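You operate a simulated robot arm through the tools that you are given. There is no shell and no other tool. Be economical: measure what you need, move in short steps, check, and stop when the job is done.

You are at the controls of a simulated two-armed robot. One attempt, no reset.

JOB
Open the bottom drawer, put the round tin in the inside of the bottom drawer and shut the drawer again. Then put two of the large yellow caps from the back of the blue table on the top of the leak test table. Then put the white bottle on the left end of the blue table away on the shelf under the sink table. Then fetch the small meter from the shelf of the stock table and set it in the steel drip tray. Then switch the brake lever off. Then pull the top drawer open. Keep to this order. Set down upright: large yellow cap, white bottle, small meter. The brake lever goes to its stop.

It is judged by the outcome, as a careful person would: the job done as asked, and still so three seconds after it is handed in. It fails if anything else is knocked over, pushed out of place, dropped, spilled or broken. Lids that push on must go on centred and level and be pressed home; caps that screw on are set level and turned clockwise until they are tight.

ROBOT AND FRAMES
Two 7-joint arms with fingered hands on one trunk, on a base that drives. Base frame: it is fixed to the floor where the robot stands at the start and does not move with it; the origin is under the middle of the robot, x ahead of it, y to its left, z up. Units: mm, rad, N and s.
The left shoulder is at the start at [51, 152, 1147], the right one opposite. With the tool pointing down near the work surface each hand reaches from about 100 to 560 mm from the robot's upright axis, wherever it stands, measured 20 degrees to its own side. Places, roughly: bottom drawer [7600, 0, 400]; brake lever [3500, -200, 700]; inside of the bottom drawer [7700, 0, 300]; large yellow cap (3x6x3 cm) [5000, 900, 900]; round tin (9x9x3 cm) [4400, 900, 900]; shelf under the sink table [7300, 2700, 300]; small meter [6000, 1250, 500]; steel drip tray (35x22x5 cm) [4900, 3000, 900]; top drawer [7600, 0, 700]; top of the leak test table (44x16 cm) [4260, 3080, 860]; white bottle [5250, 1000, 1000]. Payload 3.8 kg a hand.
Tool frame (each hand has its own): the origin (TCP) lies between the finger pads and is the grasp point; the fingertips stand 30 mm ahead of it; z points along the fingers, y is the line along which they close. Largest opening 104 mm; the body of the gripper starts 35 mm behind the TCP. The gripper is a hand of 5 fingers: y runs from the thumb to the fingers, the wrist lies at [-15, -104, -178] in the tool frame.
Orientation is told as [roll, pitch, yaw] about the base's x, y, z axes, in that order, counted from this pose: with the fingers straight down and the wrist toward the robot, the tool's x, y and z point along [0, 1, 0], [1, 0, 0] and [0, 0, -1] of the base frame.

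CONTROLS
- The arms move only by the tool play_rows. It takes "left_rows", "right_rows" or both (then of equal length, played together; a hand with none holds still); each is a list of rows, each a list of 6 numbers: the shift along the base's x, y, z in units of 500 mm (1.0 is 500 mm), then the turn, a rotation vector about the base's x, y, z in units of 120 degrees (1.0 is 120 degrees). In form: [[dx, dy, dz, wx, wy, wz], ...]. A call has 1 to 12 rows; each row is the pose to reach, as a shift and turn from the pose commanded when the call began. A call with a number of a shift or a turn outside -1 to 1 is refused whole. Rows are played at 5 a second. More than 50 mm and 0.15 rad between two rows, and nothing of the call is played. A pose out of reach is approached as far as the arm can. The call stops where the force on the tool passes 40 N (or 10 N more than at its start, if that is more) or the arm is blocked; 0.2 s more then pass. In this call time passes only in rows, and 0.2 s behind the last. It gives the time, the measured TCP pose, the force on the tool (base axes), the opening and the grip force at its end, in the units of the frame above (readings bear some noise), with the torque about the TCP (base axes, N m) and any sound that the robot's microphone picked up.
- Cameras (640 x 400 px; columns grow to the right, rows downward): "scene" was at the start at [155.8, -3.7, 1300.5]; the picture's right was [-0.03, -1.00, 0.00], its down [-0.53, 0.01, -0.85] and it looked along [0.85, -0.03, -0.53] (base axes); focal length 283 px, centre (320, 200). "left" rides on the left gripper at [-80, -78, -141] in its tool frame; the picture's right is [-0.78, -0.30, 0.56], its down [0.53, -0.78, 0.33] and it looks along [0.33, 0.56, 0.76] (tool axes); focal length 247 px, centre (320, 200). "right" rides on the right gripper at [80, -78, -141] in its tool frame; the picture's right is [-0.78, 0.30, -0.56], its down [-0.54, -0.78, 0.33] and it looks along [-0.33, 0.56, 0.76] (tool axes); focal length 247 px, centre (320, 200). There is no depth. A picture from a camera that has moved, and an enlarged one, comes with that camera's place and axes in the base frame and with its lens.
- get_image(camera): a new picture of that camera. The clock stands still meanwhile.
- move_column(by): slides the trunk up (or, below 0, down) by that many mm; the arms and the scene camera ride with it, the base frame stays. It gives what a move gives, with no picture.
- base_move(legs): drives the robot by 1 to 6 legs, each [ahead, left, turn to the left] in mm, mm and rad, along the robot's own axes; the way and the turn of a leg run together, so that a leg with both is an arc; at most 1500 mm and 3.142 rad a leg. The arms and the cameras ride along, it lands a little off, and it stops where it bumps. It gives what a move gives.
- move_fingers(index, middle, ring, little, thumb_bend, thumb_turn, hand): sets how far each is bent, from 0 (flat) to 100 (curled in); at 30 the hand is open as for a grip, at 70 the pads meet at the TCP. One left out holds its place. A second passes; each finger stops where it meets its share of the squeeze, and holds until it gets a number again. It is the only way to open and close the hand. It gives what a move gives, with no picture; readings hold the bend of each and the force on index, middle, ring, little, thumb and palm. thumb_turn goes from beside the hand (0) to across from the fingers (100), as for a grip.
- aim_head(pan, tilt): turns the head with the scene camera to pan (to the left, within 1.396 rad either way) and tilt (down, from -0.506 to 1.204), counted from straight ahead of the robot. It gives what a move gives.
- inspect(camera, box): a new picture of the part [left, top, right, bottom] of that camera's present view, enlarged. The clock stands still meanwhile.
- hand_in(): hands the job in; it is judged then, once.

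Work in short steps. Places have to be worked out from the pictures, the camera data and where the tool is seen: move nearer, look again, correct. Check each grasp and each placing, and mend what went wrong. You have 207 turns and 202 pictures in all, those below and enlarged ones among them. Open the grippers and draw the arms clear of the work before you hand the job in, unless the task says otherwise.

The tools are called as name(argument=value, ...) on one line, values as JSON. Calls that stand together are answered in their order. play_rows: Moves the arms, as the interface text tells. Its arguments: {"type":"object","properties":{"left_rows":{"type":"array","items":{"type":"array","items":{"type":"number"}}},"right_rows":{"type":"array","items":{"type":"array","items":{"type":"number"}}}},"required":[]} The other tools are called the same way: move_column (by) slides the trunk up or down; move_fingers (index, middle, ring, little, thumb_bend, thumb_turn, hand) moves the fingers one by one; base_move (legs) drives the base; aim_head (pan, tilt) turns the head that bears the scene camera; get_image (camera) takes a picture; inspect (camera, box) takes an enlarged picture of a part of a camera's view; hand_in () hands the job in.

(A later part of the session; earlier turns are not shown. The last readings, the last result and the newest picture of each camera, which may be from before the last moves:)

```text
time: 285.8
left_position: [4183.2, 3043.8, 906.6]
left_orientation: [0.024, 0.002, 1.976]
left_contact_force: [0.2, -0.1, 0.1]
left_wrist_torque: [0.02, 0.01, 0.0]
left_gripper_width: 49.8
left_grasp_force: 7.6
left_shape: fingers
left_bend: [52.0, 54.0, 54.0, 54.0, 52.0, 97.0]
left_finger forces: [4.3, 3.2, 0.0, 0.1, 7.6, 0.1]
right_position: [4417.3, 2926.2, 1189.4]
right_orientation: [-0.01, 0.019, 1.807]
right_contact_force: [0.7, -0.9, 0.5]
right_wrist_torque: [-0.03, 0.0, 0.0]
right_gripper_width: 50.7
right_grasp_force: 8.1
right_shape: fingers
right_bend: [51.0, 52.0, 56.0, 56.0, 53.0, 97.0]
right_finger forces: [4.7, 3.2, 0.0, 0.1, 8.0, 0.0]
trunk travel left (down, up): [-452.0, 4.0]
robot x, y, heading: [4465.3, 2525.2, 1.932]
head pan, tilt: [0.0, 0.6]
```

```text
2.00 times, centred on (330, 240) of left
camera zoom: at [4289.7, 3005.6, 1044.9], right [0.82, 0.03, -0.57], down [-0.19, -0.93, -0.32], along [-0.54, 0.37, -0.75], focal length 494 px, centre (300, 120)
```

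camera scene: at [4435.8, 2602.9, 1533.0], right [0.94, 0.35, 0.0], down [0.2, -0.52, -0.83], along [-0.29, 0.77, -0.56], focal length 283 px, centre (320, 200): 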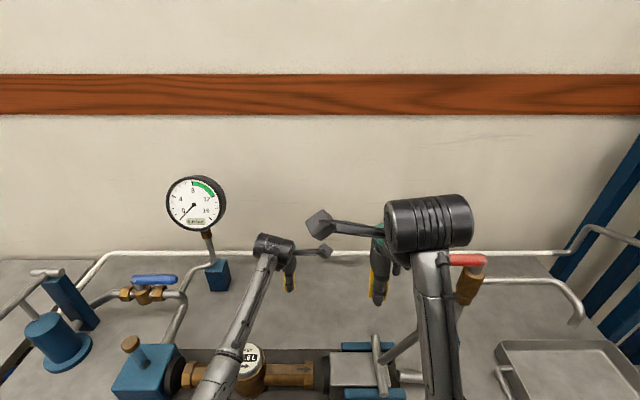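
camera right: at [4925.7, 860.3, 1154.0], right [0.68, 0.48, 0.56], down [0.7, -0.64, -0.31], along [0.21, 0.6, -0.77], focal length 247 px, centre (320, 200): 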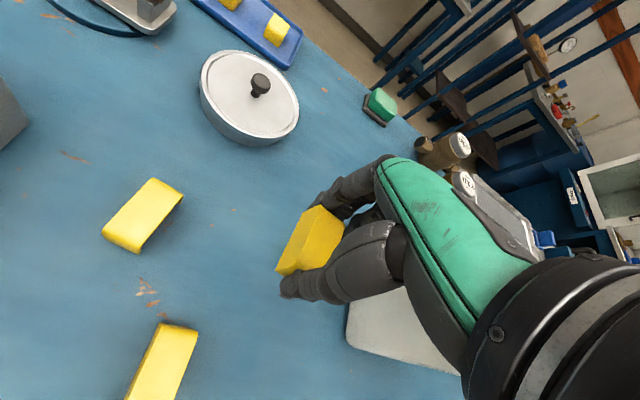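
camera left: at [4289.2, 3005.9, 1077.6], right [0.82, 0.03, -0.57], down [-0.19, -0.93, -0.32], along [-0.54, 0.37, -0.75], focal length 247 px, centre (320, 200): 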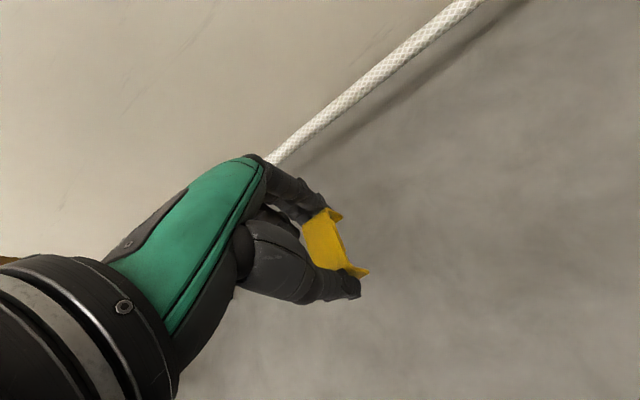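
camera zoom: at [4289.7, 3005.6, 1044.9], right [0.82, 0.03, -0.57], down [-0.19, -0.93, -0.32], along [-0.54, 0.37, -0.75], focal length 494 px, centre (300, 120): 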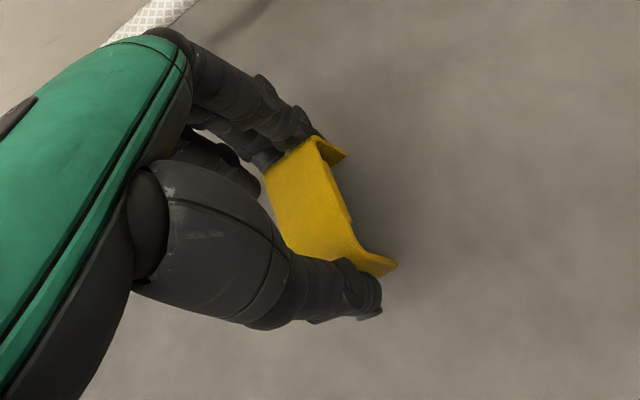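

Still free. Continue 10 lower.

play_rows(left_rows=[[0, 0, -0.008, 0, 0, 0], [0, 0, -0.016, 0, 0, 0], [0, 0, -0.022, 0, 0, 0]])

inspect(camera="left", box=[220, 140, 440, 340])

```text
time: 286.6
left_position: [4183.2, 3045.1, 898.0]
left_orientation: [0.024, -0.002, 1.976]
left_contact_force: [0.3, -1.8, 12.5]
left_wrist_torque: [-0.06, -0.04, -0.01]
left_gripper_width: 49.8
left_grasp_force: 8.4
left_shape: fingers
left_bend: [52.0, 54.0, 54.0, 54.0, 52.0, 97.0]
left_finger forces: [3.9, 3.7, 0.1, 0.0, 9.7, 0.1]
right_position: [4418.2, 2925.2, 1189.4]
right_orientation: [-0.009, 0.019, 1.806]
right_contact_force: [-0.1, -0.2, 0.4]
right_wrist_torque: [-0.03, 0.04, -0.04]
right_gripper_width: 50.7
right_grasp_force: 8.1
right_shape: fingers
right_bend: [51.0, 52.0, 56.0, 56.0, 53.0, 97.0]
right_finger forces: [4.8, 3.2, 0.0, 0.0, 8.2, 0.0]
trunk travel left (down, up): [-452.0, 4.0]
robot x, y, heading: [4464.4, 2528.2, 1.938]
head pan, tilt: [0.0, 0.6]
```

```text
2.00 times, centred on (330, 240) of left
camera zoom: at [4289.7, 3006.2, 1035.9], right [0.82, 0.03, -0.57], down [-0.19, -0.93, -0.32], along [-0.54, 0.37, -0.75], focal length 494 px, centre (300, 120)
```

zoom: 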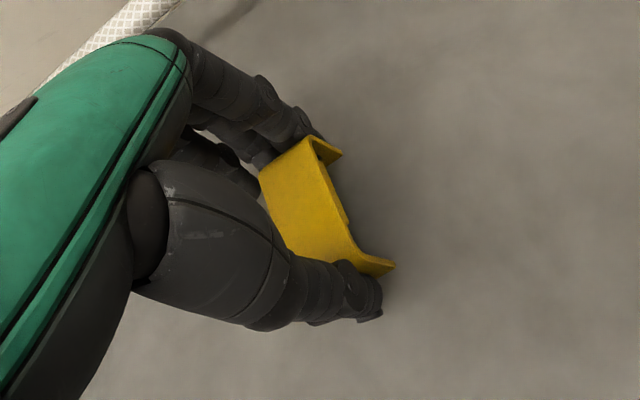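

Contact at 898 (12 N). I ease up 2 mm and open the hand.

play_rows(left_rows=[[0, 0, 0.008, 0, 0, 0]])

move_fingers(hand="left", index=38, middle=38, ring=38, little=38, thumb_bend=36)

play_rows(left_rows=[[0, 0, 0.04, 0, 0, 0], [0, 0, 0.1, 0, 0, 0], [0, 0, 0.18, 0, 0, 0]])

get_image(camera="left")

```text
time: 287.0
left_position: [4183.6, 3042.4, 898.7]
left_orientation: [0.025, 0.005, 1.976]
left_contact_force: [-0.4, 0.4, 3.5]
left_wrist_torque: [0.12, 0.07, -0.03]
left_gripper_width: 50.1
left_grasp_force: 8.5
left_shape: fingers
left_bend: [52.0, 53.0, 54.0, 54.0, 53.0, 97.0]
left_finger forces: [4.8, 4.3, 0.0, 0.0, 7.7, 0.1]
right_position: [4418.6, 2925.9, 1188.4]
right_orientation: [-0.008, 0.019, 1.807]
right_contact_force: [0.0, -0.7, -0.3]
right_wrist_torque: [-0.02, -0.02, -0.01]
right_gripper_width: 50.8
right_grasp_force: 8.2
right_shape: fingers
right_bend: [51.0, 52.0, 56.0, 56.0, 53.0, 97.0]
right_finger forces: [4.7, 3.3, 0.0, 0.0, 8.1, 0.0]
trunk travel left (down, up): [-452.0, 4.0]
robot x, y, heading: [4464.4, 2531.2, 1.934]
head pan, tilt: [0.0, 0.6]
```

```text
time: 288.0
left_position: [4185.1, 3044.4, 899.2]
left_orientation: [0.026, 0.004, 1.975]
left_contact_force: [0.5, -0.4, -0.8]
left_wrist_torque: [0.02, 0.01, 0.03]
left_gripper_width: 85.2
left_grasp_force: 0.0
left_shape: fingers
left_bend: [38.0, 38.0, 38.0, 38.0, 36.0, 97.0]
left_finger forces: [0.0, 0.1, 0.0, 0.0, 0.0, 0.0]
right_position: [4418.1, 2926.6, 1188.8]
right_orientation: [-0.009, 0.019, 1.809]
right_contact_force: [-0.3, -0.2, 0.7]
right_wrist_torque: [0.04, -0.01, 0.02]
right_gripper_width: 50.6
right_grasp_force: 7.9
right_shape: fingers
right_bend: [51.0, 52.0, 56.0, 56.0, 53.0, 97.0]
right_finger forces: [4.7, 3.3, 0.0, 0.0, 8.1, 0.0]
trunk travel left (down, up): [-452.0, 4.0]
robot x, y, heading: [4463.8, 2524.1, 1.939]
head pan, tilt: [0.0, 0.6]
```

```text
time: 288.8
left_position: [4183.0, 3040.2, 990.1]
left_orientation: [0.023, 0.003, 1.976]
left_contact_force: [0.5, 0.6, 0.1]
left_wrist_torque: [0.0, -0.05, -0.01]
left_gripper_width: 85.4
left_grasp_force: 0.1
left_shape: fingers
left_bend: [38.0, 38.0, 38.0, 38.0, 36.0, 97.0]
left_finger forces: [0.1, 0.1, 0.1, 0.0, 0.0, 0.0]
right_position: [4418.4, 2924.6, 1188.4]
right_orientation: [-0.008, 0.02, 1.806]
right_contact_force: [-0.4, 0.9, -1.1]
right_wrist_torque: [-0.02, -0.01, -0.01]
right_gripper_width: 50.6
right_grasp_force: 8.4
right_shape: fingers
right_bend: [51.0, 52.0, 56.0, 56.0, 53.0, 97.0]
right_finger forces: [4.8, 3.3, 0.0, 0.0, 8.1, 0.0]
trunk travel left (down, up): [-452.0, 4.0]
robot x, y, heading: [4464.5, 2528.7, 1.929]
head pan, tilt: [0.0, 0.6]
```

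```text
77 pictures are left
camera left: at [4289.2, 3003.2, 1129.0], right [0.82, 0.03, -0.57], down [-0.19, -0.93, -0.32], along [-0.54, 0.37, -0.75], focal length 247 px, centre (320, 200)
```

left: 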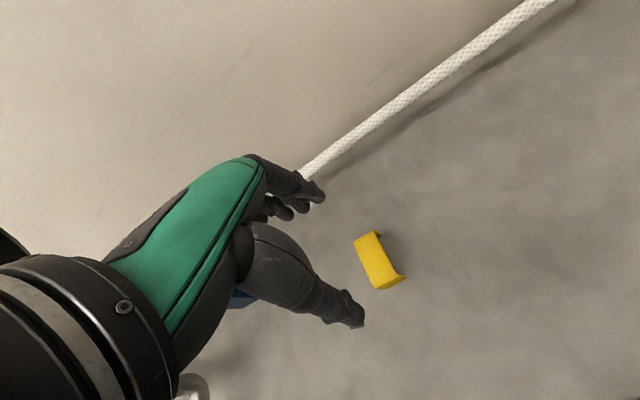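

Cap 1 stands upright. I raise and retract the left hand, then shift the base 115 left so the right arm can place its cap clear of the lever knob.

play_rows(left_rows=[[0, 0, 0.09, 0, 0, 0], [0, 0, 0.18, 0, 0, 0], [0, 0, 0.27, 0, 0, 0], [0.03, -0.08, 0.28, 0, 0, 0], [0.06, -0.16, 0.28, 0, 0, 0], [0.09, -0.24, 0.28, 0, 0, 0], [0.12, -0.32, 0.28, 0, 0, 0]])

base_move(legs=[[-40, 0, 0], [0, 115, 0], [35, 0, 0]])

get_image(camera="scene")

```text
time: 290.4
left_position: [4241.5, 2888.2, 1141.0]
left_orientation: [0.017, -0.025, 1.981]
left_contact_force: [-0.2, -0.4, -0.4]
left_wrist_torque: [0.01, 0.01, -0.05]
left_gripper_width: 85.3
left_grasp_force: 0.0
left_shape: fingers
left_bend: [38.0, 38.0, 38.0, 38.0, 36.0, 97.0]
left_finger forces: [0.0, 0.0, 0.1, 0.0, 0.1, 0.1]
right_position: [4418.7, 2925.4, 1188.2]
right_orientation: [-0.009, 0.019, 1.808]
right_contact_force: [-0.8, -1.0, -0.1]
right_wrist_torque: [0.01, 0.02, -0.01]
right_gripper_width: 50.5
right_grasp_force: 7.9
right_shape: fingers
right_bend: [51.0, 52.0, 56.0, 56.0, 53.0, 97.0]
right_finger forces: [4.8, 3.3, 0.0, 0.0, 8.1, 0.0]
trunk travel left (down, up): [-452.0, 4.0]
robot x, y, heading: [4465.0, 2529.6, 1.941]
head pan, tilt: [0.0, 0.6]
```

```text
time: 292.6
left_position: [4129.1, 2847.9, 1140.8]
left_orientation: [0.017, -0.024, 1.979]
left_contact_force: [-0.9, 0.1, -0.3]
left_wrist_torque: [-0.01, 0.01, 0.02]
left_gripper_width: 85.3
left_grasp_force: 0.1
left_shape: fingers
left_bend: [38.0, 38.0, 38.0, 38.0, 36.0, 97.0]
left_finger forces: [0.1, 0.0, 0.0, 0.1, 0.0, 0.0]
right_position: [4306.9, 2886.0, 1187.0]
right_orientation: [-0.01, 0.027, 1.805]
right_contact_force: [0.0, -0.2, -0.1]
right_wrist_torque: [0.0, 0.0, 0.0]
right_gripper_width: 50.6
right_grasp_force: 8.0
right_shape: fingers
right_bend: [51.0, 52.0, 56.0, 56.0, 53.0, 97.0]
right_finger forces: [4.8, 3.3, 0.0, 0.0, 8.1, 0.0]
trunk travel left (down, up): [-452.0, 4.0]
robot x, y, heading: [4353.5, 2482.9, 1.932]
head pan, tilt: [0.0, 0.6]
```

```text
76 pictures are left
camera scene: at [4324.1, 2564.6, 1532.5], right [0.94, 0.35, 0.0], down [0.2, -0.53, -0.83], along [-0.29, 0.77, -0.56], focal length 283 px, centre (320, 200)
```

scene: 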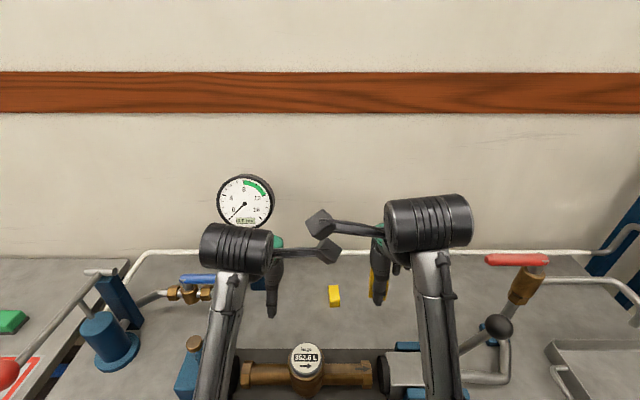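

Clear. I move the right hand to its spot (4271, 3074) high above, then down to z≈915.

play_rows(right_rows=[[-0.018, 0.094, 0, 0, 0, 0], [-0.036, 0.188, 0, 0, 0, 0], [-0.054, 0.282, 0, 0, 0, 0], [-0.072, 0.376, 0, 0, 0, 0], [-0.072, 0.376, -0.09, 0, 0, 0], [-0.072, 0.376, -0.18, 0, 0, 0], [-0.072, 0.376, -0.27, 0, 0, 0], [-0.072, 0.376, -0.36, 0, 0, 0], [-0.072, 0.376, -0.45, 0, 0, 0], [-0.072, 0.376, -0.54, 0, 0, 0]])

get_image(camera="right")

```text
time: 294.8
left_position: [4131.4, 2848.1, 1140.9]
left_orientation: [0.02, -0.027, 1.98]
left_contact_force: [-0.1, 0.2, -0.2]
left_wrist_torque: [0.0, 0.01, 0.01]
left_gripper_width: 85.4
left_grasp_force: 0.1
left_shape: fingers
left_bend: [38.0, 38.0, 38.0, 38.0, 36.0, 97.0]
left_finger forces: [0.0, 0.0, 0.0, 0.0, 0.0, 0.0]
right_position: [4273.6, 3077.0, 916.4]
right_orientation: [-0.009, 0.025, 1.806]
right_contact_force: [0.6, -0.4, 0.3]
right_wrist_torque: [0.03, -0.01, 0.0]
right_gripper_width: 50.7
right_grasp_force: 8.1
right_shape: fingers
right_bend: [51.0, 53.0, 56.0, 56.0, 53.0, 97.0]
right_finger forces: [4.5, 3.0, 0.0, 0.0, 7.6, 0.1]
trunk travel left (down, up): [-452.0, 4.0]
robot x, y, heading: [4356.7, 2484.5, 1.935]
head pan, tilt: [0.0, 0.6]
```

```text
75 pictures are left
camera right: at [4212.2, 2985.8, 1056.6], right [0.68, 0.48, 0.56], down [0.71, -0.64, -0.31], along [0.21, 0.6, -0.77], focal length 247 px, centre (320, 200)
```

right: 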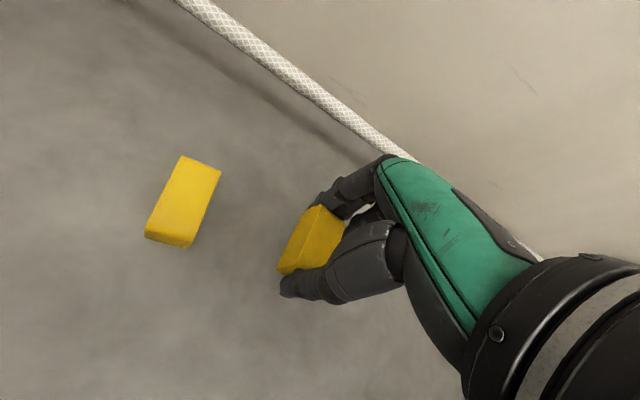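

Good. I lower the last ~17 mm in small rows until contact.

play_rows(right_rows=[[0, 0, -0.012, 0, 0, 0], [0, 0, -0.022, 0, 0, 0], [0, 0, -0.03, 0, 0, 0], [0, 0, -0.036, 0, 0, 0]])

```text
time: 295.8
left_position: [4130.3, 2848.6, 1141.1]
left_orientation: [0.019, -0.024, 1.978]
left_contact_force: [0.3, -0.7, 0.4]
left_wrist_torque: [0.01, 0.03, -0.02]
left_gripper_width: 85.7
left_grasp_force: 0.0
left_shape: fingers
left_bend: [38.0, 38.0, 38.0, 38.0, 36.0, 97.0]
left_finger forces: [0.0, 0.0, 0.0, 0.0, 0.0, 0.0]
right_position: [4274.2, 3075.3, 897.1]
right_orientation: [-0.008, 0.024, 1.805]
right_contact_force: [-0.8, -0.3, -1.0]
right_wrist_torque: [-0.01, -0.02, 0.01]
right_gripper_width: 50.8
right_grasp_force: 7.3
right_shape: fingers
right_bend: [51.0, 53.0, 56.0, 56.0, 53.0, 97.0]
right_finger forces: [4.6, 3.2, 0.1, 0.1, 7.8, 0.1]
trunk travel left (down, up): [-452.0, 4.0]
robot x, y, heading: [4360.2, 2484.5, 1.932]
head pan, tilt: [0.0, 0.6]
```

No contact yet; 3 mm rows lower.

play_rows(right_rows=[[0, 0, -0.006, 0, 0, 0], [0, 0, -0.012, 0, 0, 0], [0, 0, -0.016, 0, 0, 0]])

inspect(camera="right", box=[220, 140, 440, 340])

```text
time: 296.6
left_position: [4131.7, 2846.4, 1141.0]
left_orientation: [0.019, -0.025, 1.98]
left_contact_force: [0.6, 0.2, -0.4]
left_wrist_torque: [0.02, 0.0, 0.03]
left_gripper_width: 85.5
left_grasp_force: 0.1
left_shape: fingers
left_bend: [38.0, 38.0, 38.0, 38.0, 36.0, 97.0]
left_finger forces: [0.1, 0.1, 0.0, 0.0, 0.0, 0.0]
right_position: [4273.6, 3076.4, 894.1]
right_orientation: [-0.009, 0.017, 1.807]
right_contact_force: [1.3, 1.6, 20.0]
right_wrist_torque: [0.69, -0.08, -0.04]
right_gripper_width: 50.3
right_grasp_force: 19.2
right_shape: fingers
right_bend: [51.0, 51.0, 56.0, 56.0, 53.0, 97.0]
right_finger forces: [4.6, 24.6, 0.0, 0.0, 9.1, 0.0]
trunk travel left (down, up): [-452.0, 4.0]
robot x, y, heading: [4357.5, 2482.8, 1.935]
head pan, tilt: [0.0, 0.6]
```

```text
2.00 times, centred on (330, 240) of right
camera zoom: at [4210.8, 2983.7, 1035.0], right [0.68, 0.48, 0.56], down [0.71, -0.64, -0.32], along [0.2, 0.61, -0.77], focal length 494 px, centre (300, 120)
```

zoom: 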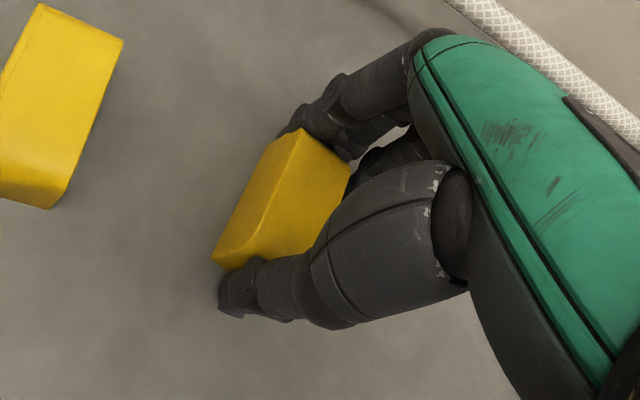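

Contact at 894. I ease up, open and lift the hand, then check both caps.

play_rows(right_rows=[[0, 0, 0.009, 0, 0, 0]])

move_fingers(hand="right", index=40, middle=40, ring=40, little=40, thumb_bend=36)

play_rows(right_rows=[[0, 0, 0.04, 0, 0, 0], [0, 0, 0.1, 0, 0, 0], [0, 0, 0.19, 0, 0, 0], [0, 0, 0.28, 0, 0, 0], [0, 0, 0.37, 0, 0, 0], [0, 0, 0.46, 0, 0, 0], [0, 0, 0.54, 0, 0, 0], [0.03, -0.08, 0.56, 0, 0, 0], [0.06, -0.16, 0.56, 0, 0, 0]])

get_image(camera="scene")

```text
time: 296.9
left_position: [4131.3, 2849.3, 1142.0]
left_orientation: [0.019, -0.024, 1.981]
left_contact_force: [-0.3, -0.3, 0.8]
left_wrist_torque: [0.0, -0.02, -0.02]
left_gripper_width: 85.5
left_grasp_force: 0.1
left_shape: fingers
left_bend: [38.0, 38.0, 38.0, 38.0, 36.0, 97.0]
left_finger forces: [0.0, 0.0, 0.1, 0.0, 0.0, 0.0]
right_position: [4273.4, 3075.2, 894.8]
right_orientation: [-0.009, 0.025, 1.808]
right_contact_force: [1.8, 3.8, 14.2]
right_wrist_torque: [0.57, -0.07, -0.02]
right_gripper_width: 50.4
right_grasp_force: 14.7
right_shape: fingers
right_bend: [51.0, 51.0, 56.0, 56.0, 53.0, 97.0]
right_finger forces: [5.4, 16.9, 0.1, 0.1, 7.7, 0.0]
trunk travel left (down, up): [-452.0, 4.0]
robot x, y, heading: [4361.3, 2484.0, 1.931]
head pan, tilt: [0.0, 0.6]
```

```text
time: 297.9
left_position: [4130.3, 2849.0, 1141.0]
left_orientation: [0.02, -0.024, 1.979]
left_contact_force: [0.4, 0.5, -1.7]
left_wrist_torque: [0.0, 0.01, -0.01]
left_gripper_width: 85.7
left_grasp_force: 0.2
left_shape: fingers
left_bend: [38.0, 38.0, 38.0, 38.0, 36.0, 97.0]
left_finger forces: [0.0, 0.1, 0.0, 0.1, 0.1, 0.0]
right_position: [4273.3, 3074.9, 895.0]
right_orientation: [-0.008, 0.026, 1.806]
right_contact_force: [0.6, -2.5, 5.7]
right_wrist_torque: [0.16, -0.01, 0.01]
right_gripper_width: 82.7
right_grasp_force: 2.7
right_shape: fingers
right_bend: [40.0, 42.0, 40.0, 40.0, 36.0, 97.0]
right_finger forces: [0.1, 5.2, 0.0, 0.0, 0.0, 0.0]
trunk travel left (down, up): [-452.0, 4.0]
robot x, y, heading: [4353.5, 2481.6, 1.932]
head pan, tilt: [0.0, 0.6]
```

```text
time: 299.9
left_position: [4131.0, 2847.4, 1142.1]
left_orientation: [0.02, -0.025, 1.98]
left_contact_force: [0.3, -0.1, 0.7]
left_wrist_torque: [-0.01, 0.01, -0.03]
left_gripper_width: 85.3
left_grasp_force: 0.0
left_shape: fingers
left_bend: [38.0, 38.0, 38.0, 38.0, 36.0, 97.0]
left_finger forces: [0.1, 0.0, 0.0, 0.0, 0.1, 0.0]
right_position: [4303.4, 2993.6, 1175.7]
right_orientation: [-0.01, 0.025, 1.806]
right_contact_force: [0.1, -0.3, -0.3]
right_wrist_torque: [0.01, 0.0, -0.04]
right_gripper_width: 82.6
right_grasp_force: 0.1
right_shape: fingers
right_bend: [40.0, 40.0, 40.0, 40.0, 36.0, 97.0]
right_finger forces: [0.0, 0.1, 0.1, 0.0, 0.0, 0.1]
trunk travel left (down, up): [-452.0, 4.0]
robot x, y, heading: [4356.6, 2480.4, 1.932]
head pan, tilt: [0.0, 0.6]
```

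```text
73 pictures are left
camera scene: at [4326.7, 2564.9, 1532.6], right [0.93, 0.35, 0.0], down [0.2, -0.53, -0.83], along [-0.29, 0.77, -0.56], focal length 283 px, centre (320, 200)
```

scene: 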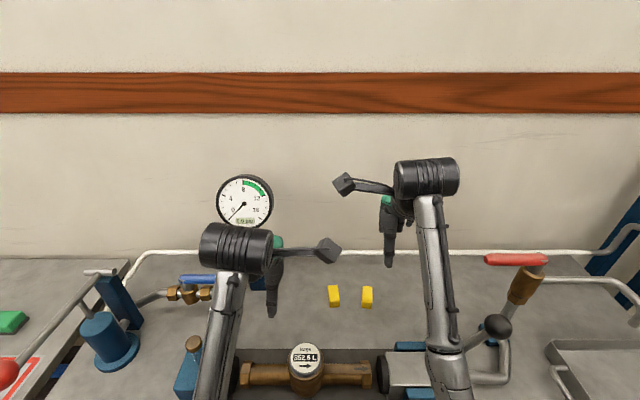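

Both caps stand upright on the leak-test table. Next the white bottle: I back out and drive round to the back of the blue table.

base_move(legs=[[-740, 0, 0], [0, 0, -1.567], [950, 0, 0], [950, 0, 0], [0, 0, -1.57], [925, 0, 0]])

base_move(legs=[[925, 0, 0], [0, 0, -1.57], [955, 0, 0], [955, 0, 0], [0, 0, -1.57]])

aim_head(pan=-0.35, tilt=0.6)

get_image(camera="scene")

```text
time: 325.3
left_position: [6980.5, 1276.9, 1141.4]
left_orientation: [0.02, -0.024, -1.152]
left_contact_force: [0.6, -0.1, -0.5]
left_wrist_torque: [0.01, -0.02, 0.01]
left_gripper_width: 85.4
left_grasp_force: 0.1
left_shape: fingers
left_bend: [38.0, 38.0, 38.0, 38.0, 36.0, 97.0]
left_finger forces: [0.0, 0.1, 0.0, 0.1, 0.0, 0.0]
right_position: [6809.9, 1128.7, 1175.1]
right_orientation: [-0.008, 0.027, -1.323]
right_contact_force: [-0.7, -0.2, 0.2]
right_wrist_torque: [0.01, -0.04, 0.01]
right_gripper_width: 82.8
right_grasp_force: 0.1
right_shape: fingers
right_bend: [40.0, 40.0, 40.0, 40.0, 36.0, 97.0]
right_finger forces: [0.0, 0.0, 0.0, 0.1, 0.0, 0.0]
trunk travel left (down, up): [-452.0, 4.0]
robot x, y, heading: [6749.1, 1636.8, -1.198]
head pan, tilt: [0.0, 0.6]
```

```text
time: 347.0
left_position: [5071.2, 399.6, 1140.3]
left_orientation: [0.017, -0.024, 2.018]
left_contact_force: [0.2, -0.3, 0.4]
left_wrist_torque: [0.01, -0.03, -0.02]
left_gripper_width: 85.5
left_grasp_force: 0.2
left_shape: fingers
left_bend: [38.0, 38.0, 38.0, 38.0, 36.0, 97.0]
left_finger forces: [0.0, 0.1, 0.1, 0.1, 0.1, 0.1]
right_position: [5237.8, 553.4, 1175.4]
right_orientation: [-0.009, 0.027, 1.847]
right_contact_force: [0.5, -0.3, 0.9]
right_wrist_torque: [-0.04, 0.01, 0.03]
right_gripper_width: 82.9
right_grasp_force: 0.0
right_shape: fingers
right_bend: [40.0, 40.0, 40.0, 40.0, 36.0, 97.0]
right_finger forces: [0.0, 0.0, 0.1, 0.0, 0.0, 0.0]
trunk travel left (down, up): [-452.0, 4.0]
robot x, y, heading: [5314.4, 47.1, 1.973]
head pan, tilt: [0.0, 0.6]
```

```text
time: 347.9
left_position: [5071.5, 400.6, 1141.4]
left_orientation: [0.018, -0.025, 2.018]
left_contact_force: [0.7, -0.3, -0.7]
left_wrist_torque: [0.0, 0.02, -0.02]
left_gripper_width: 85.4
left_grasp_force: 0.0
left_shape: fingers
left_bend: [38.0, 38.0, 38.0, 38.0, 36.0, 97.0]
left_finger forces: [0.1, 0.1, 0.0, 0.1, 0.0, 0.0]
right_position: [5237.0, 554.9, 1174.9]
right_orientation: [-0.008, 0.025, 1.846]
right_contact_force: [-0.6, 0.2, 0.0]
right_wrist_torque: [-0.02, 0.04, -0.02]
right_gripper_width: 82.8
right_grasp_force: 0.1
right_shape: fingers
right_bend: [40.0, 40.0, 40.0, 40.0, 36.0, 97.0]
right_finger forces: [0.0, 0.0, 0.0, 0.0, 0.0, 0.0]
trunk travel left (down, up): [-452.0, 4.0]
robot x, y, heading: [5310.9, 44.7, 1.973]
head pan, tilt: [-0.351, 0.6]
```

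```text
72 pictures are left
camera scene: at [5308.2, 132.5, 1532.5], right [1.0, 0.05, 0.0], down [0.03, -0.56, -0.82], along [-0.04, 0.82, -0.57], focal length 283 px, centre (320, 200)
```

scene: 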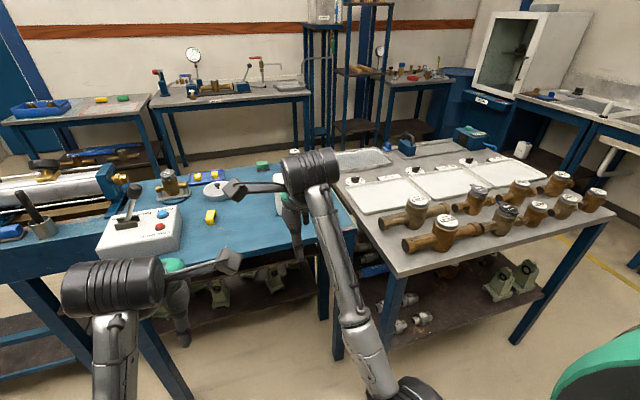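

The hand hides the bottle. I retract the right hand 160, drive 400 ahead, and turn 0.3 right toward the bottle; then look.

play_rows(right_rows=[[0.03, -0.07, 0, 0, 0, 0], [0.06, -0.14, 0, 0, 0, 0], [0.09, -0.21, 0, 0, 0, 0], [0.12, -0.29, -0.02, 0, 0, 0]])

base_move(legs=[[0, 0, -0.03], [400, 0, 0], [0, 0, -0.3]])

aim_head(pan=-0.15, tilt=0.85)

get_image(camera="scene")

get_image(camera="right")

```text
time: 348.9
left_position: [5072.6, 399.8, 1141.4]
left_orientation: [0.02, -0.026, 2.018]
left_contact_force: [0.7, -0.2, -0.1]
left_wrist_torque: [0.02, -0.01, -0.01]
left_gripper_width: 85.4
left_grasp_force: 0.1
left_shape: fingers
left_bend: [38.0, 38.0, 38.0, 38.0, 36.0, 97.0]
left_finger forces: [0.0, 0.0, 0.0, 0.0, 0.1, 0.0]
right_position: [5300.3, 413.4, 1172.7]
right_orientation: [-0.023, -0.002, 1.843]
right_contact_force: [0.5, -0.8, 0.5]
right_wrist_torque: [0.01, -0.04, 0.0]
right_gripper_width: 83.1
right_grasp_force: 0.1
right_shape: fingers
right_bend: [40.0, 40.0, 40.0, 40.0, 36.0, 97.0]
right_finger forces: [0.0, 0.0, 0.0, 0.0, 0.0, 0.0]
trunk travel left (down, up): [-452.0, 4.0]
robot x, y, heading: [5313.8, 43.2, 1.974]
head pan, tilt: [-0.351, 0.6]
```

```text
time: 352.7
left_position: [5051.3, 835.9, 1141.4]
left_orientation: [0.019, -0.026, 1.691]
left_contact_force: [-0.9, -0.1, -0.4]
left_wrist_torque: [0.01, -0.01, 0.0]
left_gripper_width: 85.5
left_grasp_force: 0.1
left_shape: fingers
left_bend: [38.0, 38.0, 38.0, 38.0, 36.0, 97.0]
left_finger forces: [0.1, 0.0, 0.1, 0.0, 0.1, 0.0]
right_position: [5270.6, 773.9, 1169.1]
right_orientation: [-0.03, 0.011, 1.518]
right_contact_force: [0.0, 0.4, 0.2]
right_wrist_torque: [-0.01, -0.01, 0.01]
right_gripper_width: 83.1
right_grasp_force: 0.1
right_shape: fingers
right_bend: [40.0, 40.0, 40.0, 40.0, 36.0, 97.0]
right_finger forces: [0.1, 0.0, 0.1, 0.1, 0.1, 0.0]
trunk travel left (down, up): [-452.0, 4.0]
robot x, y, heading: [5164.8, 422.6, 1.646]
head pan, tilt: [-0.351, 0.6]
```

```text
time: 353.5
left_position: [5049.6, 835.1, 1141.1]
left_orientation: [0.02, -0.022, 1.691]
left_contact_force: [0.6, 1.1, 1.6]
left_wrist_torque: [0.02, -0.01, -0.01]
left_gripper_width: 85.2
left_grasp_force: 0.1
left_shape: fingers
left_bend: [38.0, 38.0, 38.0, 38.0, 36.0, 97.0]
left_finger forces: [0.0, 0.1, 0.1, 0.1, 0.1, 0.0]
right_position: [5271.0, 773.3, 1168.4]
right_orientation: [-0.03, 0.008, 1.518]
right_contact_force: [-0.5, -0.4, -0.2]
right_wrist_torque: [0.0, 0.0, -0.02]
right_gripper_width: 83.0
right_grasp_force: 0.1
right_shape: fingers
right_bend: [40.0, 40.0, 40.0, 40.0, 36.0, 97.0]
right_finger forces: [0.0, 0.0, 0.0, 0.1, 0.0, 0.1]
trunk travel left (down, up): [-452.0, 4.0]
robot x, y, heading: [5169.5, 416.7, 1.649]
head pan, tilt: [-0.15, 0.85]
```

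```text
71 pictures are left
camera scene: at [5170.4, 497.6, 1511.6], right [1.0, -0.08, 0.0], down [-0.06, -0.75, -0.66], along [0.05, 0.66, -0.75], focal length 283 px, centre (320, 200)
```

scene: 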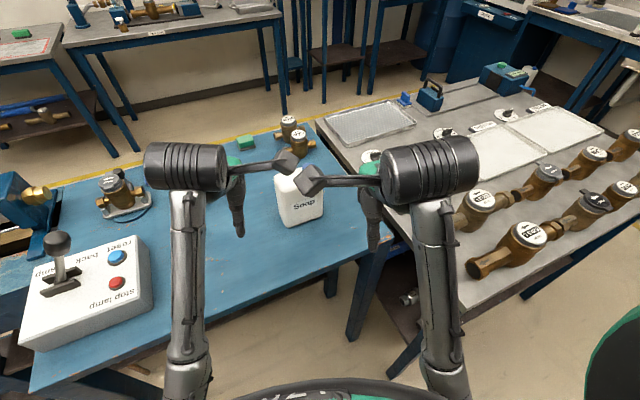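

```text
70 pictures are left
camera right: at [5182.0, 700.9, 1306.7], right [0.77, 0.26, 0.58], down [0.5, -0.81, -0.31], along [0.39, 0.53, -0.76], focal length 247 px, centre (320, 200)
```

right: 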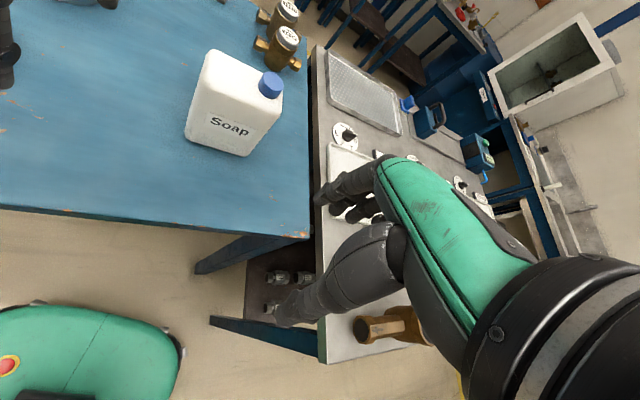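

The bottle is ~100 wide, ~65 deep, ~160 tall, centre ≈(5157, 1002), face yaw ≈1.77. I'll take it top-down across its depth. I open the right hand and move above it.

move_fingers(hand="right", index=28, middle=28, ring=28, little=28, thumb_bend=22)

play_rows(right_rows=[[-0.038, 0.075, 0, 0, 0, 0.02], [-0.076, 0.152, 0, 0, 0, 0.04], [-0.114, 0.229, 0, 0, 0, 0.06], [-0.152, 0.305, 0, 0, 0, 0.08], [-0.19, 0.38, 0, 0, 0, 0.1], [-0.228, 0.458, -0.05, 0, 0, 0.119]])

get_image(camera="right")

inspect(camera="scene", box=[200, 120, 440, 280])

```text
time: 354.5
left_position: [5050.9, 834.6, 1140.1]
left_orientation: [0.021, -0.026, 1.691]
left_contact_force: [0.5, -0.8, 0.4]
left_wrist_torque: [0.02, -0.01, -0.01]
left_gripper_width: 85.3
left_grasp_force: 0.0
left_shape: fingers
left_bend: [38.0, 38.0, 38.0, 38.0, 36.0, 97.0]
left_finger forces: [0.1, 0.1, 0.0, 0.0, 0.0, 0.0]
right_position: [5270.5, 773.2, 1168.5]
right_orientation: [-0.029, 0.009, 1.518]
right_contact_force: [0.3, 0.0, 0.2]
right_wrist_torque: [-0.01, -0.01, 0.01]
right_gripper_width: 112.1
right_grasp_force: 0.2
right_shape: fingers
right_bend: [28.0, 28.0, 28.0, 28.0, 22.0, 97.0]
right_finger forces: [0.1, 0.0, 0.1, 0.0, 0.0, 0.0]
trunk travel left (down, up): [-452.0, 4.0]
robot x, y, heading: [5167.4, 421.8, 1.652]
head pan, tilt: [-0.15, 0.85]
```

```text
time: 355.9
left_position: [5050.2, 836.8, 1139.8]
left_orientation: [0.019, -0.024, 1.692]
left_contact_force: [-0.3, 0.0, -0.7]
left_wrist_torque: [-0.01, -0.02, -0.01]
left_gripper_width: 85.7
left_grasp_force: 0.0
left_shape: fingers
left_bend: [38.0, 38.0, 38.0, 38.0, 36.0, 97.0]
left_finger forces: [0.0, 0.0, 0.0, 0.0, 0.0, 0.0]
right_position: [5155.7, 1005.0, 1144.5]
right_orientation: [-0.027, 0.009, 1.768]
right_contact_force: [0.3, 0.0, -0.3]
right_wrist_torque: [0.0, -0.02, 0.02]
right_gripper_width: 112.5
right_grasp_force: 0.1
right_shape: fingers
right_bend: [28.0, 28.0, 28.0, 28.0, 22.0, 97.0]
right_finger forces: [0.0, 0.0, 0.1, 0.0, 0.1, 0.0]
trunk travel left (down, up): [-452.0, 4.0]
robot x, y, heading: [5164.8, 418.8, 1.645]
head pan, tilt: [-0.15, 0.85]
```

```text
69 pictures are left
camera right: at [5088.3, 912.4, 1282.1], right [0.69, 0.44, 0.58], down [0.69, -0.66, -0.31], along [0.24, 0.61, -0.76], focal length 247 px, centre (320, 200)
```

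right: 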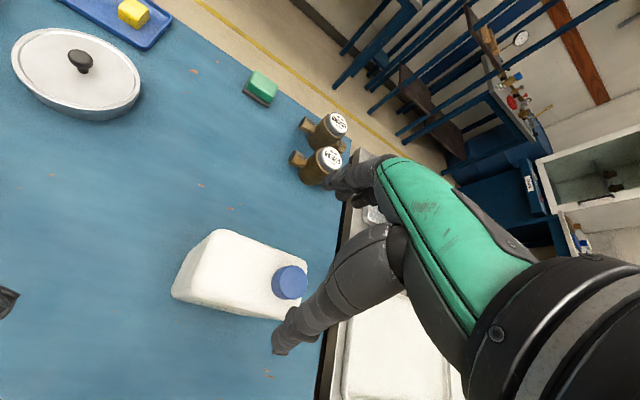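

```text
2.50 times, centred on (320, 200) of scene
camera zoom: at [5170.0, 499.3, 1511.5], right [1.0, -0.08, 0.0], down [-0.06, -0.75, -0.66], along [0.05, 0.66, -0.75], focal length 708 px, centre (320, 200)
```

zoom: 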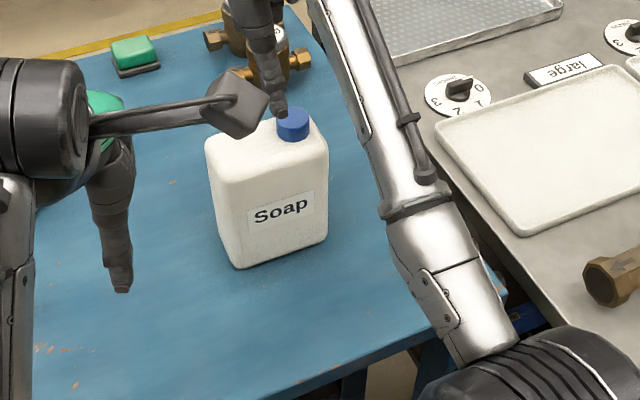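

Both cameras put the cap at (5182, 995, 1058), so the bottle centre is ≈(5158, 990). I shift back 14 mm and descend to TCP z≈1033 (palm just above the cap).

play_rows(right_rows=[[0.005, -0.03, -0.01, 0, 0, 0], [0.005, -0.03, -0.08, 0, 0, 0], [0.005, -0.03, -0.15, 0, 0, 0], [0.005, -0.03, -0.19, 0, 0, 0], [0.005, -0.03, -0.22, 0, 0, 0]])

get_image(camera="right")

inspect(camera="scene", box=[200, 120, 440, 280])

```text
time: 357.1
left_position: [5050.3, 835.1, 1140.6]
left_orientation: [0.019, -0.023, 1.69]
left_contact_force: [0.2, 0.1, 0.0]
left_wrist_torque: [-0.03, 0.02, 0.03]
left_gripper_width: 85.4
left_grasp_force: 0.1
left_shape: fingers
left_bend: [38.0, 38.0, 38.0, 38.0, 36.0, 97.0]
left_finger forces: [0.0, 0.0, 0.1, 0.1, 0.1, 0.0]
right_position: [5160.2, 987.0, 1034.2]
right_orientation: [-0.028, 0.006, 1.766]
right_contact_force: [-1.1, 0.2, 0.0]
right_wrist_torque: [0.0, 0.01, -0.02]
right_gripper_width: 112.9
right_grasp_force: 0.1
right_shape: fingers
right_bend: [28.0, 28.0, 28.0, 28.0, 22.0, 97.0]
right_finger forces: [0.0, 0.0, 0.1, 0.0, 0.1, 0.1]
trunk travel left (down, up): [-452.0, 4.0]
robot x, y, heading: [5162.2, 420.1, 1.647]
head pan, tilt: [-0.15, 0.85]
```

```text
67 pictures are left
camera right: at [5092.0, 895.4, 1172.1], right [0.69, 0.44, 0.58], down [0.69, -0.66, -0.31], along [0.24, 0.61, -0.76], focal length 247 px, centre (320, 200)
```

right: 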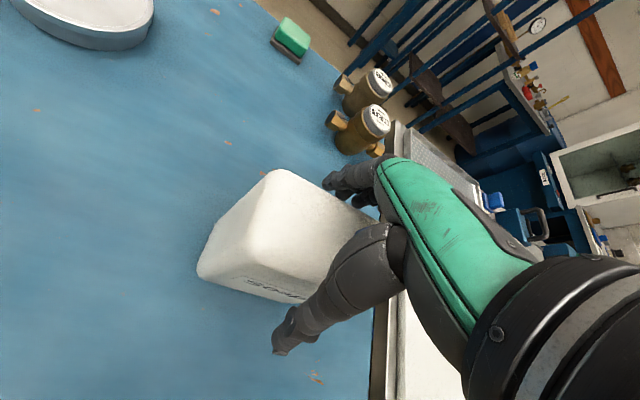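

```text
2.50 times, centred on (320, 200) of scene
camera zoom: at [5170.3, 498.0, 1511.6], right [1.0, -0.07, 0.0], down [-0.06, -0.75, -0.66], along [0.05, 0.66, -0.75], focal length 708 px, centre (320, 200)
```

zoom: 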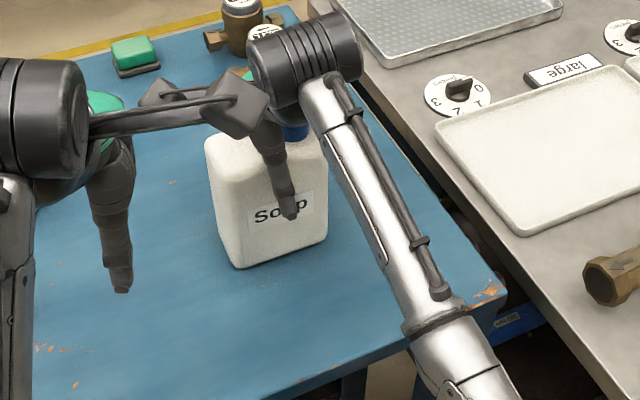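

The hand straddles the bottle's top. I close the fingers on it.

move_fingers(hand="right", index=62, middle=62, ring=62, little=62, thumb_bend=62)

play_rows(right_rows=[[0, 0, 0.03, 0, 0, 0], [0, 0, 0.07, 0, 0, 0]])

get_image(camera="right")

```text
time: 358.1
left_position: [5049.4, 834.3, 1141.3]
left_orientation: [0.019, -0.023, 1.692]
left_contact_force: [-0.8, 0.5, -0.5]
left_wrist_torque: [0.01, 0.0, 0.0]
left_gripper_width: 85.4
left_grasp_force: 0.0
left_shape: fingers
left_bend: [38.0, 38.0, 38.0, 38.0, 36.0, 97.0]
left_finger forces: [0.1, 0.0, 0.1, 0.1, 0.1, 0.0]
right_position: [5160.8, 988.3, 1034.7]
right_orientation: [-0.03, 0.01, 1.768]
right_contact_force: [-0.2, 2.0, 2.2]
right_wrist_torque: [0.68, -0.08, 0.03]
right_gripper_width: 63.2
right_grasp_force: 36.6
right_shape: fingers
right_bend: [50.0, 53.0, 51.0, 58.0, 52.0, 93.0]
right_finger forces: [15.5, 8.9, 9.1, 4.9, 35.2, 0.1]
trunk travel left (down, up): [-452.0, 4.0]
robot x, y, heading: [5164.4, 421.1, 1.644]
head pan, tilt: [-0.15, 0.85]
```

```text
time: 358.7
left_position: [5051.2, 834.7, 1140.3]
left_orientation: [0.018, -0.024, 1.692]
left_contact_force: [0.0, -0.6, 0.8]
left_wrist_torque: [0.02, 0.01, 0.04]
left_gripper_width: 85.1
left_grasp_force: 0.2
left_shape: fingers
left_bend: [38.0, 38.0, 38.0, 38.0, 36.0, 97.0]
left_finger forces: [0.0, 0.1, 0.0, 0.1, 0.0, 0.1]
right_position: [5159.0, 988.7, 1067.7]
right_orientation: [-0.032, 0.016, 1.767]
right_contact_force: [0.1, -1.1, -10.6]
right_wrist_torque: [0.1, -0.01, 0.01]
right_gripper_width: 61.9
right_grasp_force: 32.4
right_shape: fingers
right_bend: [50.0, 54.0, 52.0, 58.0, 52.0, 93.0]
right_finger forces: [12.8, 7.3, 8.2, 5.1, 31.4, 0.0]
trunk travel left (down, up): [-452.0, 4.0]
robot x, y, heading: [5167.8, 419.6, 1.648]
head pan, tilt: [-0.15, 0.85]
```

```text
65 pictures are left
camera right: at [5091.1, 896.2, 1205.3], right [0.69, 0.45, 0.58], down [0.69, -0.66, -0.31], along [0.24, 0.6, -0.76], focal length 247 px, centre (320, 200)
```

right: 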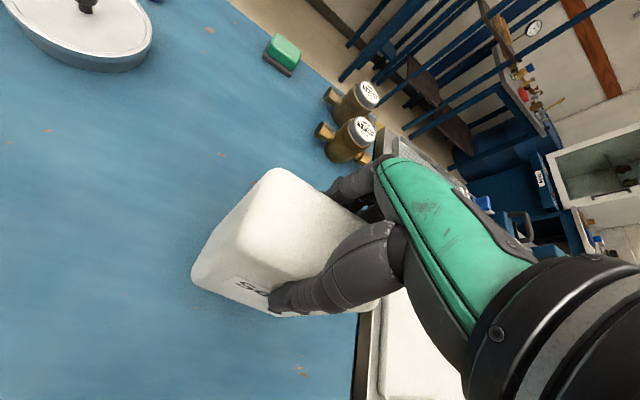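

The bottle (≈1.1 kg) is held by all fingers. I lift it 75 more and back away from the table.

play_rows(right_rows=[[0, 0, 0.05, 0, 0, 0], [0, 0, 0.1, 0, 0, 0], [0, 0, 0.15, 0, 0, 0]])

base_move(legs=[[-420, 0, 0]])

get_image(camera="scene")

```text
time: 359.5
left_position: [5051.2, 837.1, 1141.1]
left_orientation: [0.018, -0.022, 1.691]
left_contact_force: [-0.6, -0.9, 0.7]
left_wrist_torque: [-0.01, -0.01, 0.0]
left_gripper_width: 85.6
left_grasp_force: 0.1
left_shape: fingers
left_bend: [38.0, 38.0, 38.0, 38.0, 36.0, 97.0]
left_finger forces: [0.0, 0.0, 0.1, 0.0, 0.1, 0.0]
right_position: [5156.5, 988.7, 1140.8]
right_orientation: [-0.029, 0.012, 1.767]
right_contact_force: [-0.7, -0.7, -10.6]
right_wrist_torque: [0.11, -0.04, 0.01]
right_gripper_width: 62.0
right_grasp_force: 31.8
right_shape: fingers
right_bend: [50.0, 54.0, 52.0, 58.0, 52.0, 93.0]
right_finger forces: [12.5, 7.3, 8.2, 5.2, 30.9, 0.0]
trunk travel left (down, up): [-452.0, 4.0]
robot x, y, heading: [5163.7, 421.7, 1.648]
head pan, tilt: [-0.15, 0.85]
```

```text
time: 362.1
left_position: [5081.6, 414.4, 1139.8]
left_orientation: [0.02, -0.021, 1.695]
left_contact_force: [0.2, 0.3, 0.0]
left_wrist_torque: [-0.02, 0.02, 0.03]
left_gripper_width: 85.4
left_grasp_force: 0.0
left_shape: fingers
left_bend: [38.0, 38.0, 38.0, 38.0, 36.0, 97.0]
left_finger forces: [0.0, 0.0, 0.0, 0.0, 0.0, 0.0]
right_position: [5189.2, 567.4, 1139.6]
right_orientation: [-0.029, 0.012, 1.771]
right_contact_force: [0.1, 0.3, -10.2]
right_wrist_torque: [0.14, 0.0, 0.01]
right_gripper_width: 61.8
right_grasp_force: 32.1
right_shape: fingers
right_bend: [50.0, 54.0, 52.0, 58.0, 52.0, 93.0]
right_finger forces: [12.5, 7.3, 8.3, 5.2, 30.7, 0.1]
trunk travel left (down, up): [-452.0, 4.0]
robot x, y, heading: [5201.3, -1.0, 1.647]
head pan, tilt: [-0.15, 0.85]
```

```text
64 pictures are left
camera scene: at [5202.2, 79.3, 1511.3], right [1.0, -0.07, 0.0], down [-0.05, -0.75, -0.66], along [0.05, 0.66, -0.75], focal length 283 px, centre (320, 200)
```

scene: 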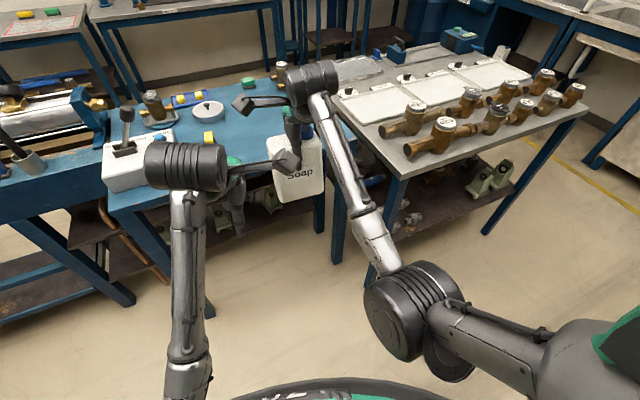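

Bottle secure. I drive round to face the sink table (front edge s≈7640, shelf n −200…446).

base_move(legs=[[0, 0, -1.282], [1006, 0, 0], [1000, 0, 0], [0, 0, 1.57], [900, 0, 0], [900, 0, 0]])

base_move(legs=[[0, 0, -1.57]])

aim_head(pan=0, tilt=0.65)

get_image(camera="scene")

```text
time: 387.7
left_position: [6047.2, 2787.8, 1140.6]
left_orientation: [0.019, -0.023, 2.036]
left_contact_force: [0.2, -0.2, 0.0]
left_wrist_torque: [-0.01, -0.01, -0.01]
left_gripper_width: 85.4
left_grasp_force: 0.0
left_shape: fingers
left_bend: [38.0, 38.0, 38.0, 38.0, 36.0, 97.0]
left_finger forces: [0.0, 0.1, 0.0, 0.0, 0.0, 0.1]
right_position: [6097.2, 2968.1, 1141.0]
right_orientation: [-0.029, 0.01, 2.114]
right_contact_force: [0.7, -0.7, -10.1]
right_wrist_torque: [0.08, 0.01, 0.03]
right_gripper_width: 61.0
right_grasp_force: 29.7
right_shape: fingers
right_bend: [51.0, 54.0, 53.0, 59.0, 52.0, 93.0]
right_finger forces: [11.5, 7.0, 7.9, 5.3, 28.1, 0.0]
trunk travel left (down, up): [-452.0, 4.0]
robot x, y, heading: [6294.5, 2433.8, 1.989]
head pan, tilt: [-0.15, 0.85]
```

```text
time: 392.0
left_position: [6654.7, 2676.1, 1141.5]
left_orientation: [0.019, -0.023, 0.439]
left_contact_force: [-0.5, -0.4, 0.0]
left_wrist_torque: [0.0, 0.0, 0.02]
left_gripper_width: 85.4
left_grasp_force: 0.2
left_shape: fingers
left_bend: [38.0, 38.0, 38.0, 38.0, 36.0, 97.0]
left_finger forces: [0.1, 0.1, 0.1, 0.1, 0.0, 0.0]
right_position: [6832.2, 2621.3, 1140.6]
right_orientation: [-0.031, 0.013, 0.516]
right_contact_force: [0.3, 0.3, -10.0]
right_wrist_torque: [-0.01, -0.09, 0.01]
right_gripper_width: 60.6
right_grasp_force: 28.8
right_shape: fingers
right_bend: [51.0, 54.0, 53.0, 59.0, 52.0, 93.0]
right_finger forces: [11.2, 6.8, 7.5, 5.3, 26.8, 0.0]
trunk travel left (down, up): [-452.0, 4.0]
robot x, y, heading: [6296.5, 2434.4, 0.395]
head pan, tilt: [-0.15, 0.85]
```

```text
time: 392.7
left_position: [6654.9, 2674.9, 1141.3]
left_orientation: [0.02, -0.023, 0.439]
left_contact_force: [0.0, -1.2, -0.7]
left_wrist_torque: [-0.01, -0.01, -0.02]
left_gripper_width: 85.6
left_grasp_force: 0.1
left_shape: fingers
left_bend: [38.0, 38.0, 38.0, 38.0, 36.0, 97.0]
left_finger forces: [0.0, 0.1, 0.1, 0.1, 0.1, 0.1]
right_position: [6832.7, 2621.7, 1139.4]
right_orientation: [-0.031, 0.011, 0.516]
right_contact_force: [0.5, -1.2, -9.4]
right_wrist_torque: [0.01, -0.12, 0.02]
right_gripper_width: 60.6
right_grasp_force: 29.0
right_shape: fingers
right_bend: [51.0, 55.0, 53.0, 59.0, 52.0, 93.0]
right_finger forces: [11.4, 6.9, 7.6, 5.3, 27.1, 0.1]
trunk travel left (down, up): [-452.0, 4.0]
robot x, y, heading: [6294.7, 2437.9, 0.397]
head pan, tilt: [0.0, 0.649]
```

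```text
63 pictures are left
camera scene: at [6376.7, 2469.8, 1528.0], right [0.38, -0.92, 0.0], down [-0.56, -0.23, -0.8], along [0.73, 0.31, -0.61], focal length 283 px, centre (320, 200)
```

scene: 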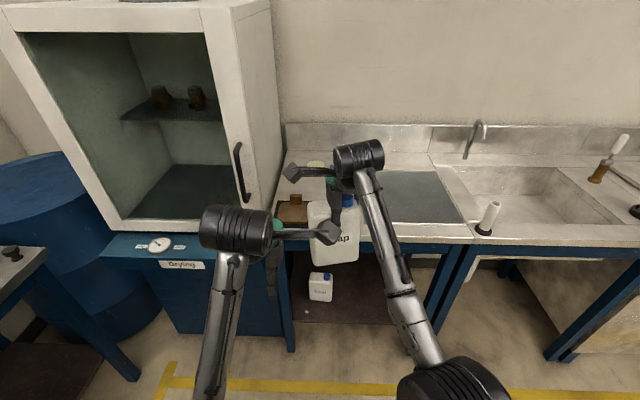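

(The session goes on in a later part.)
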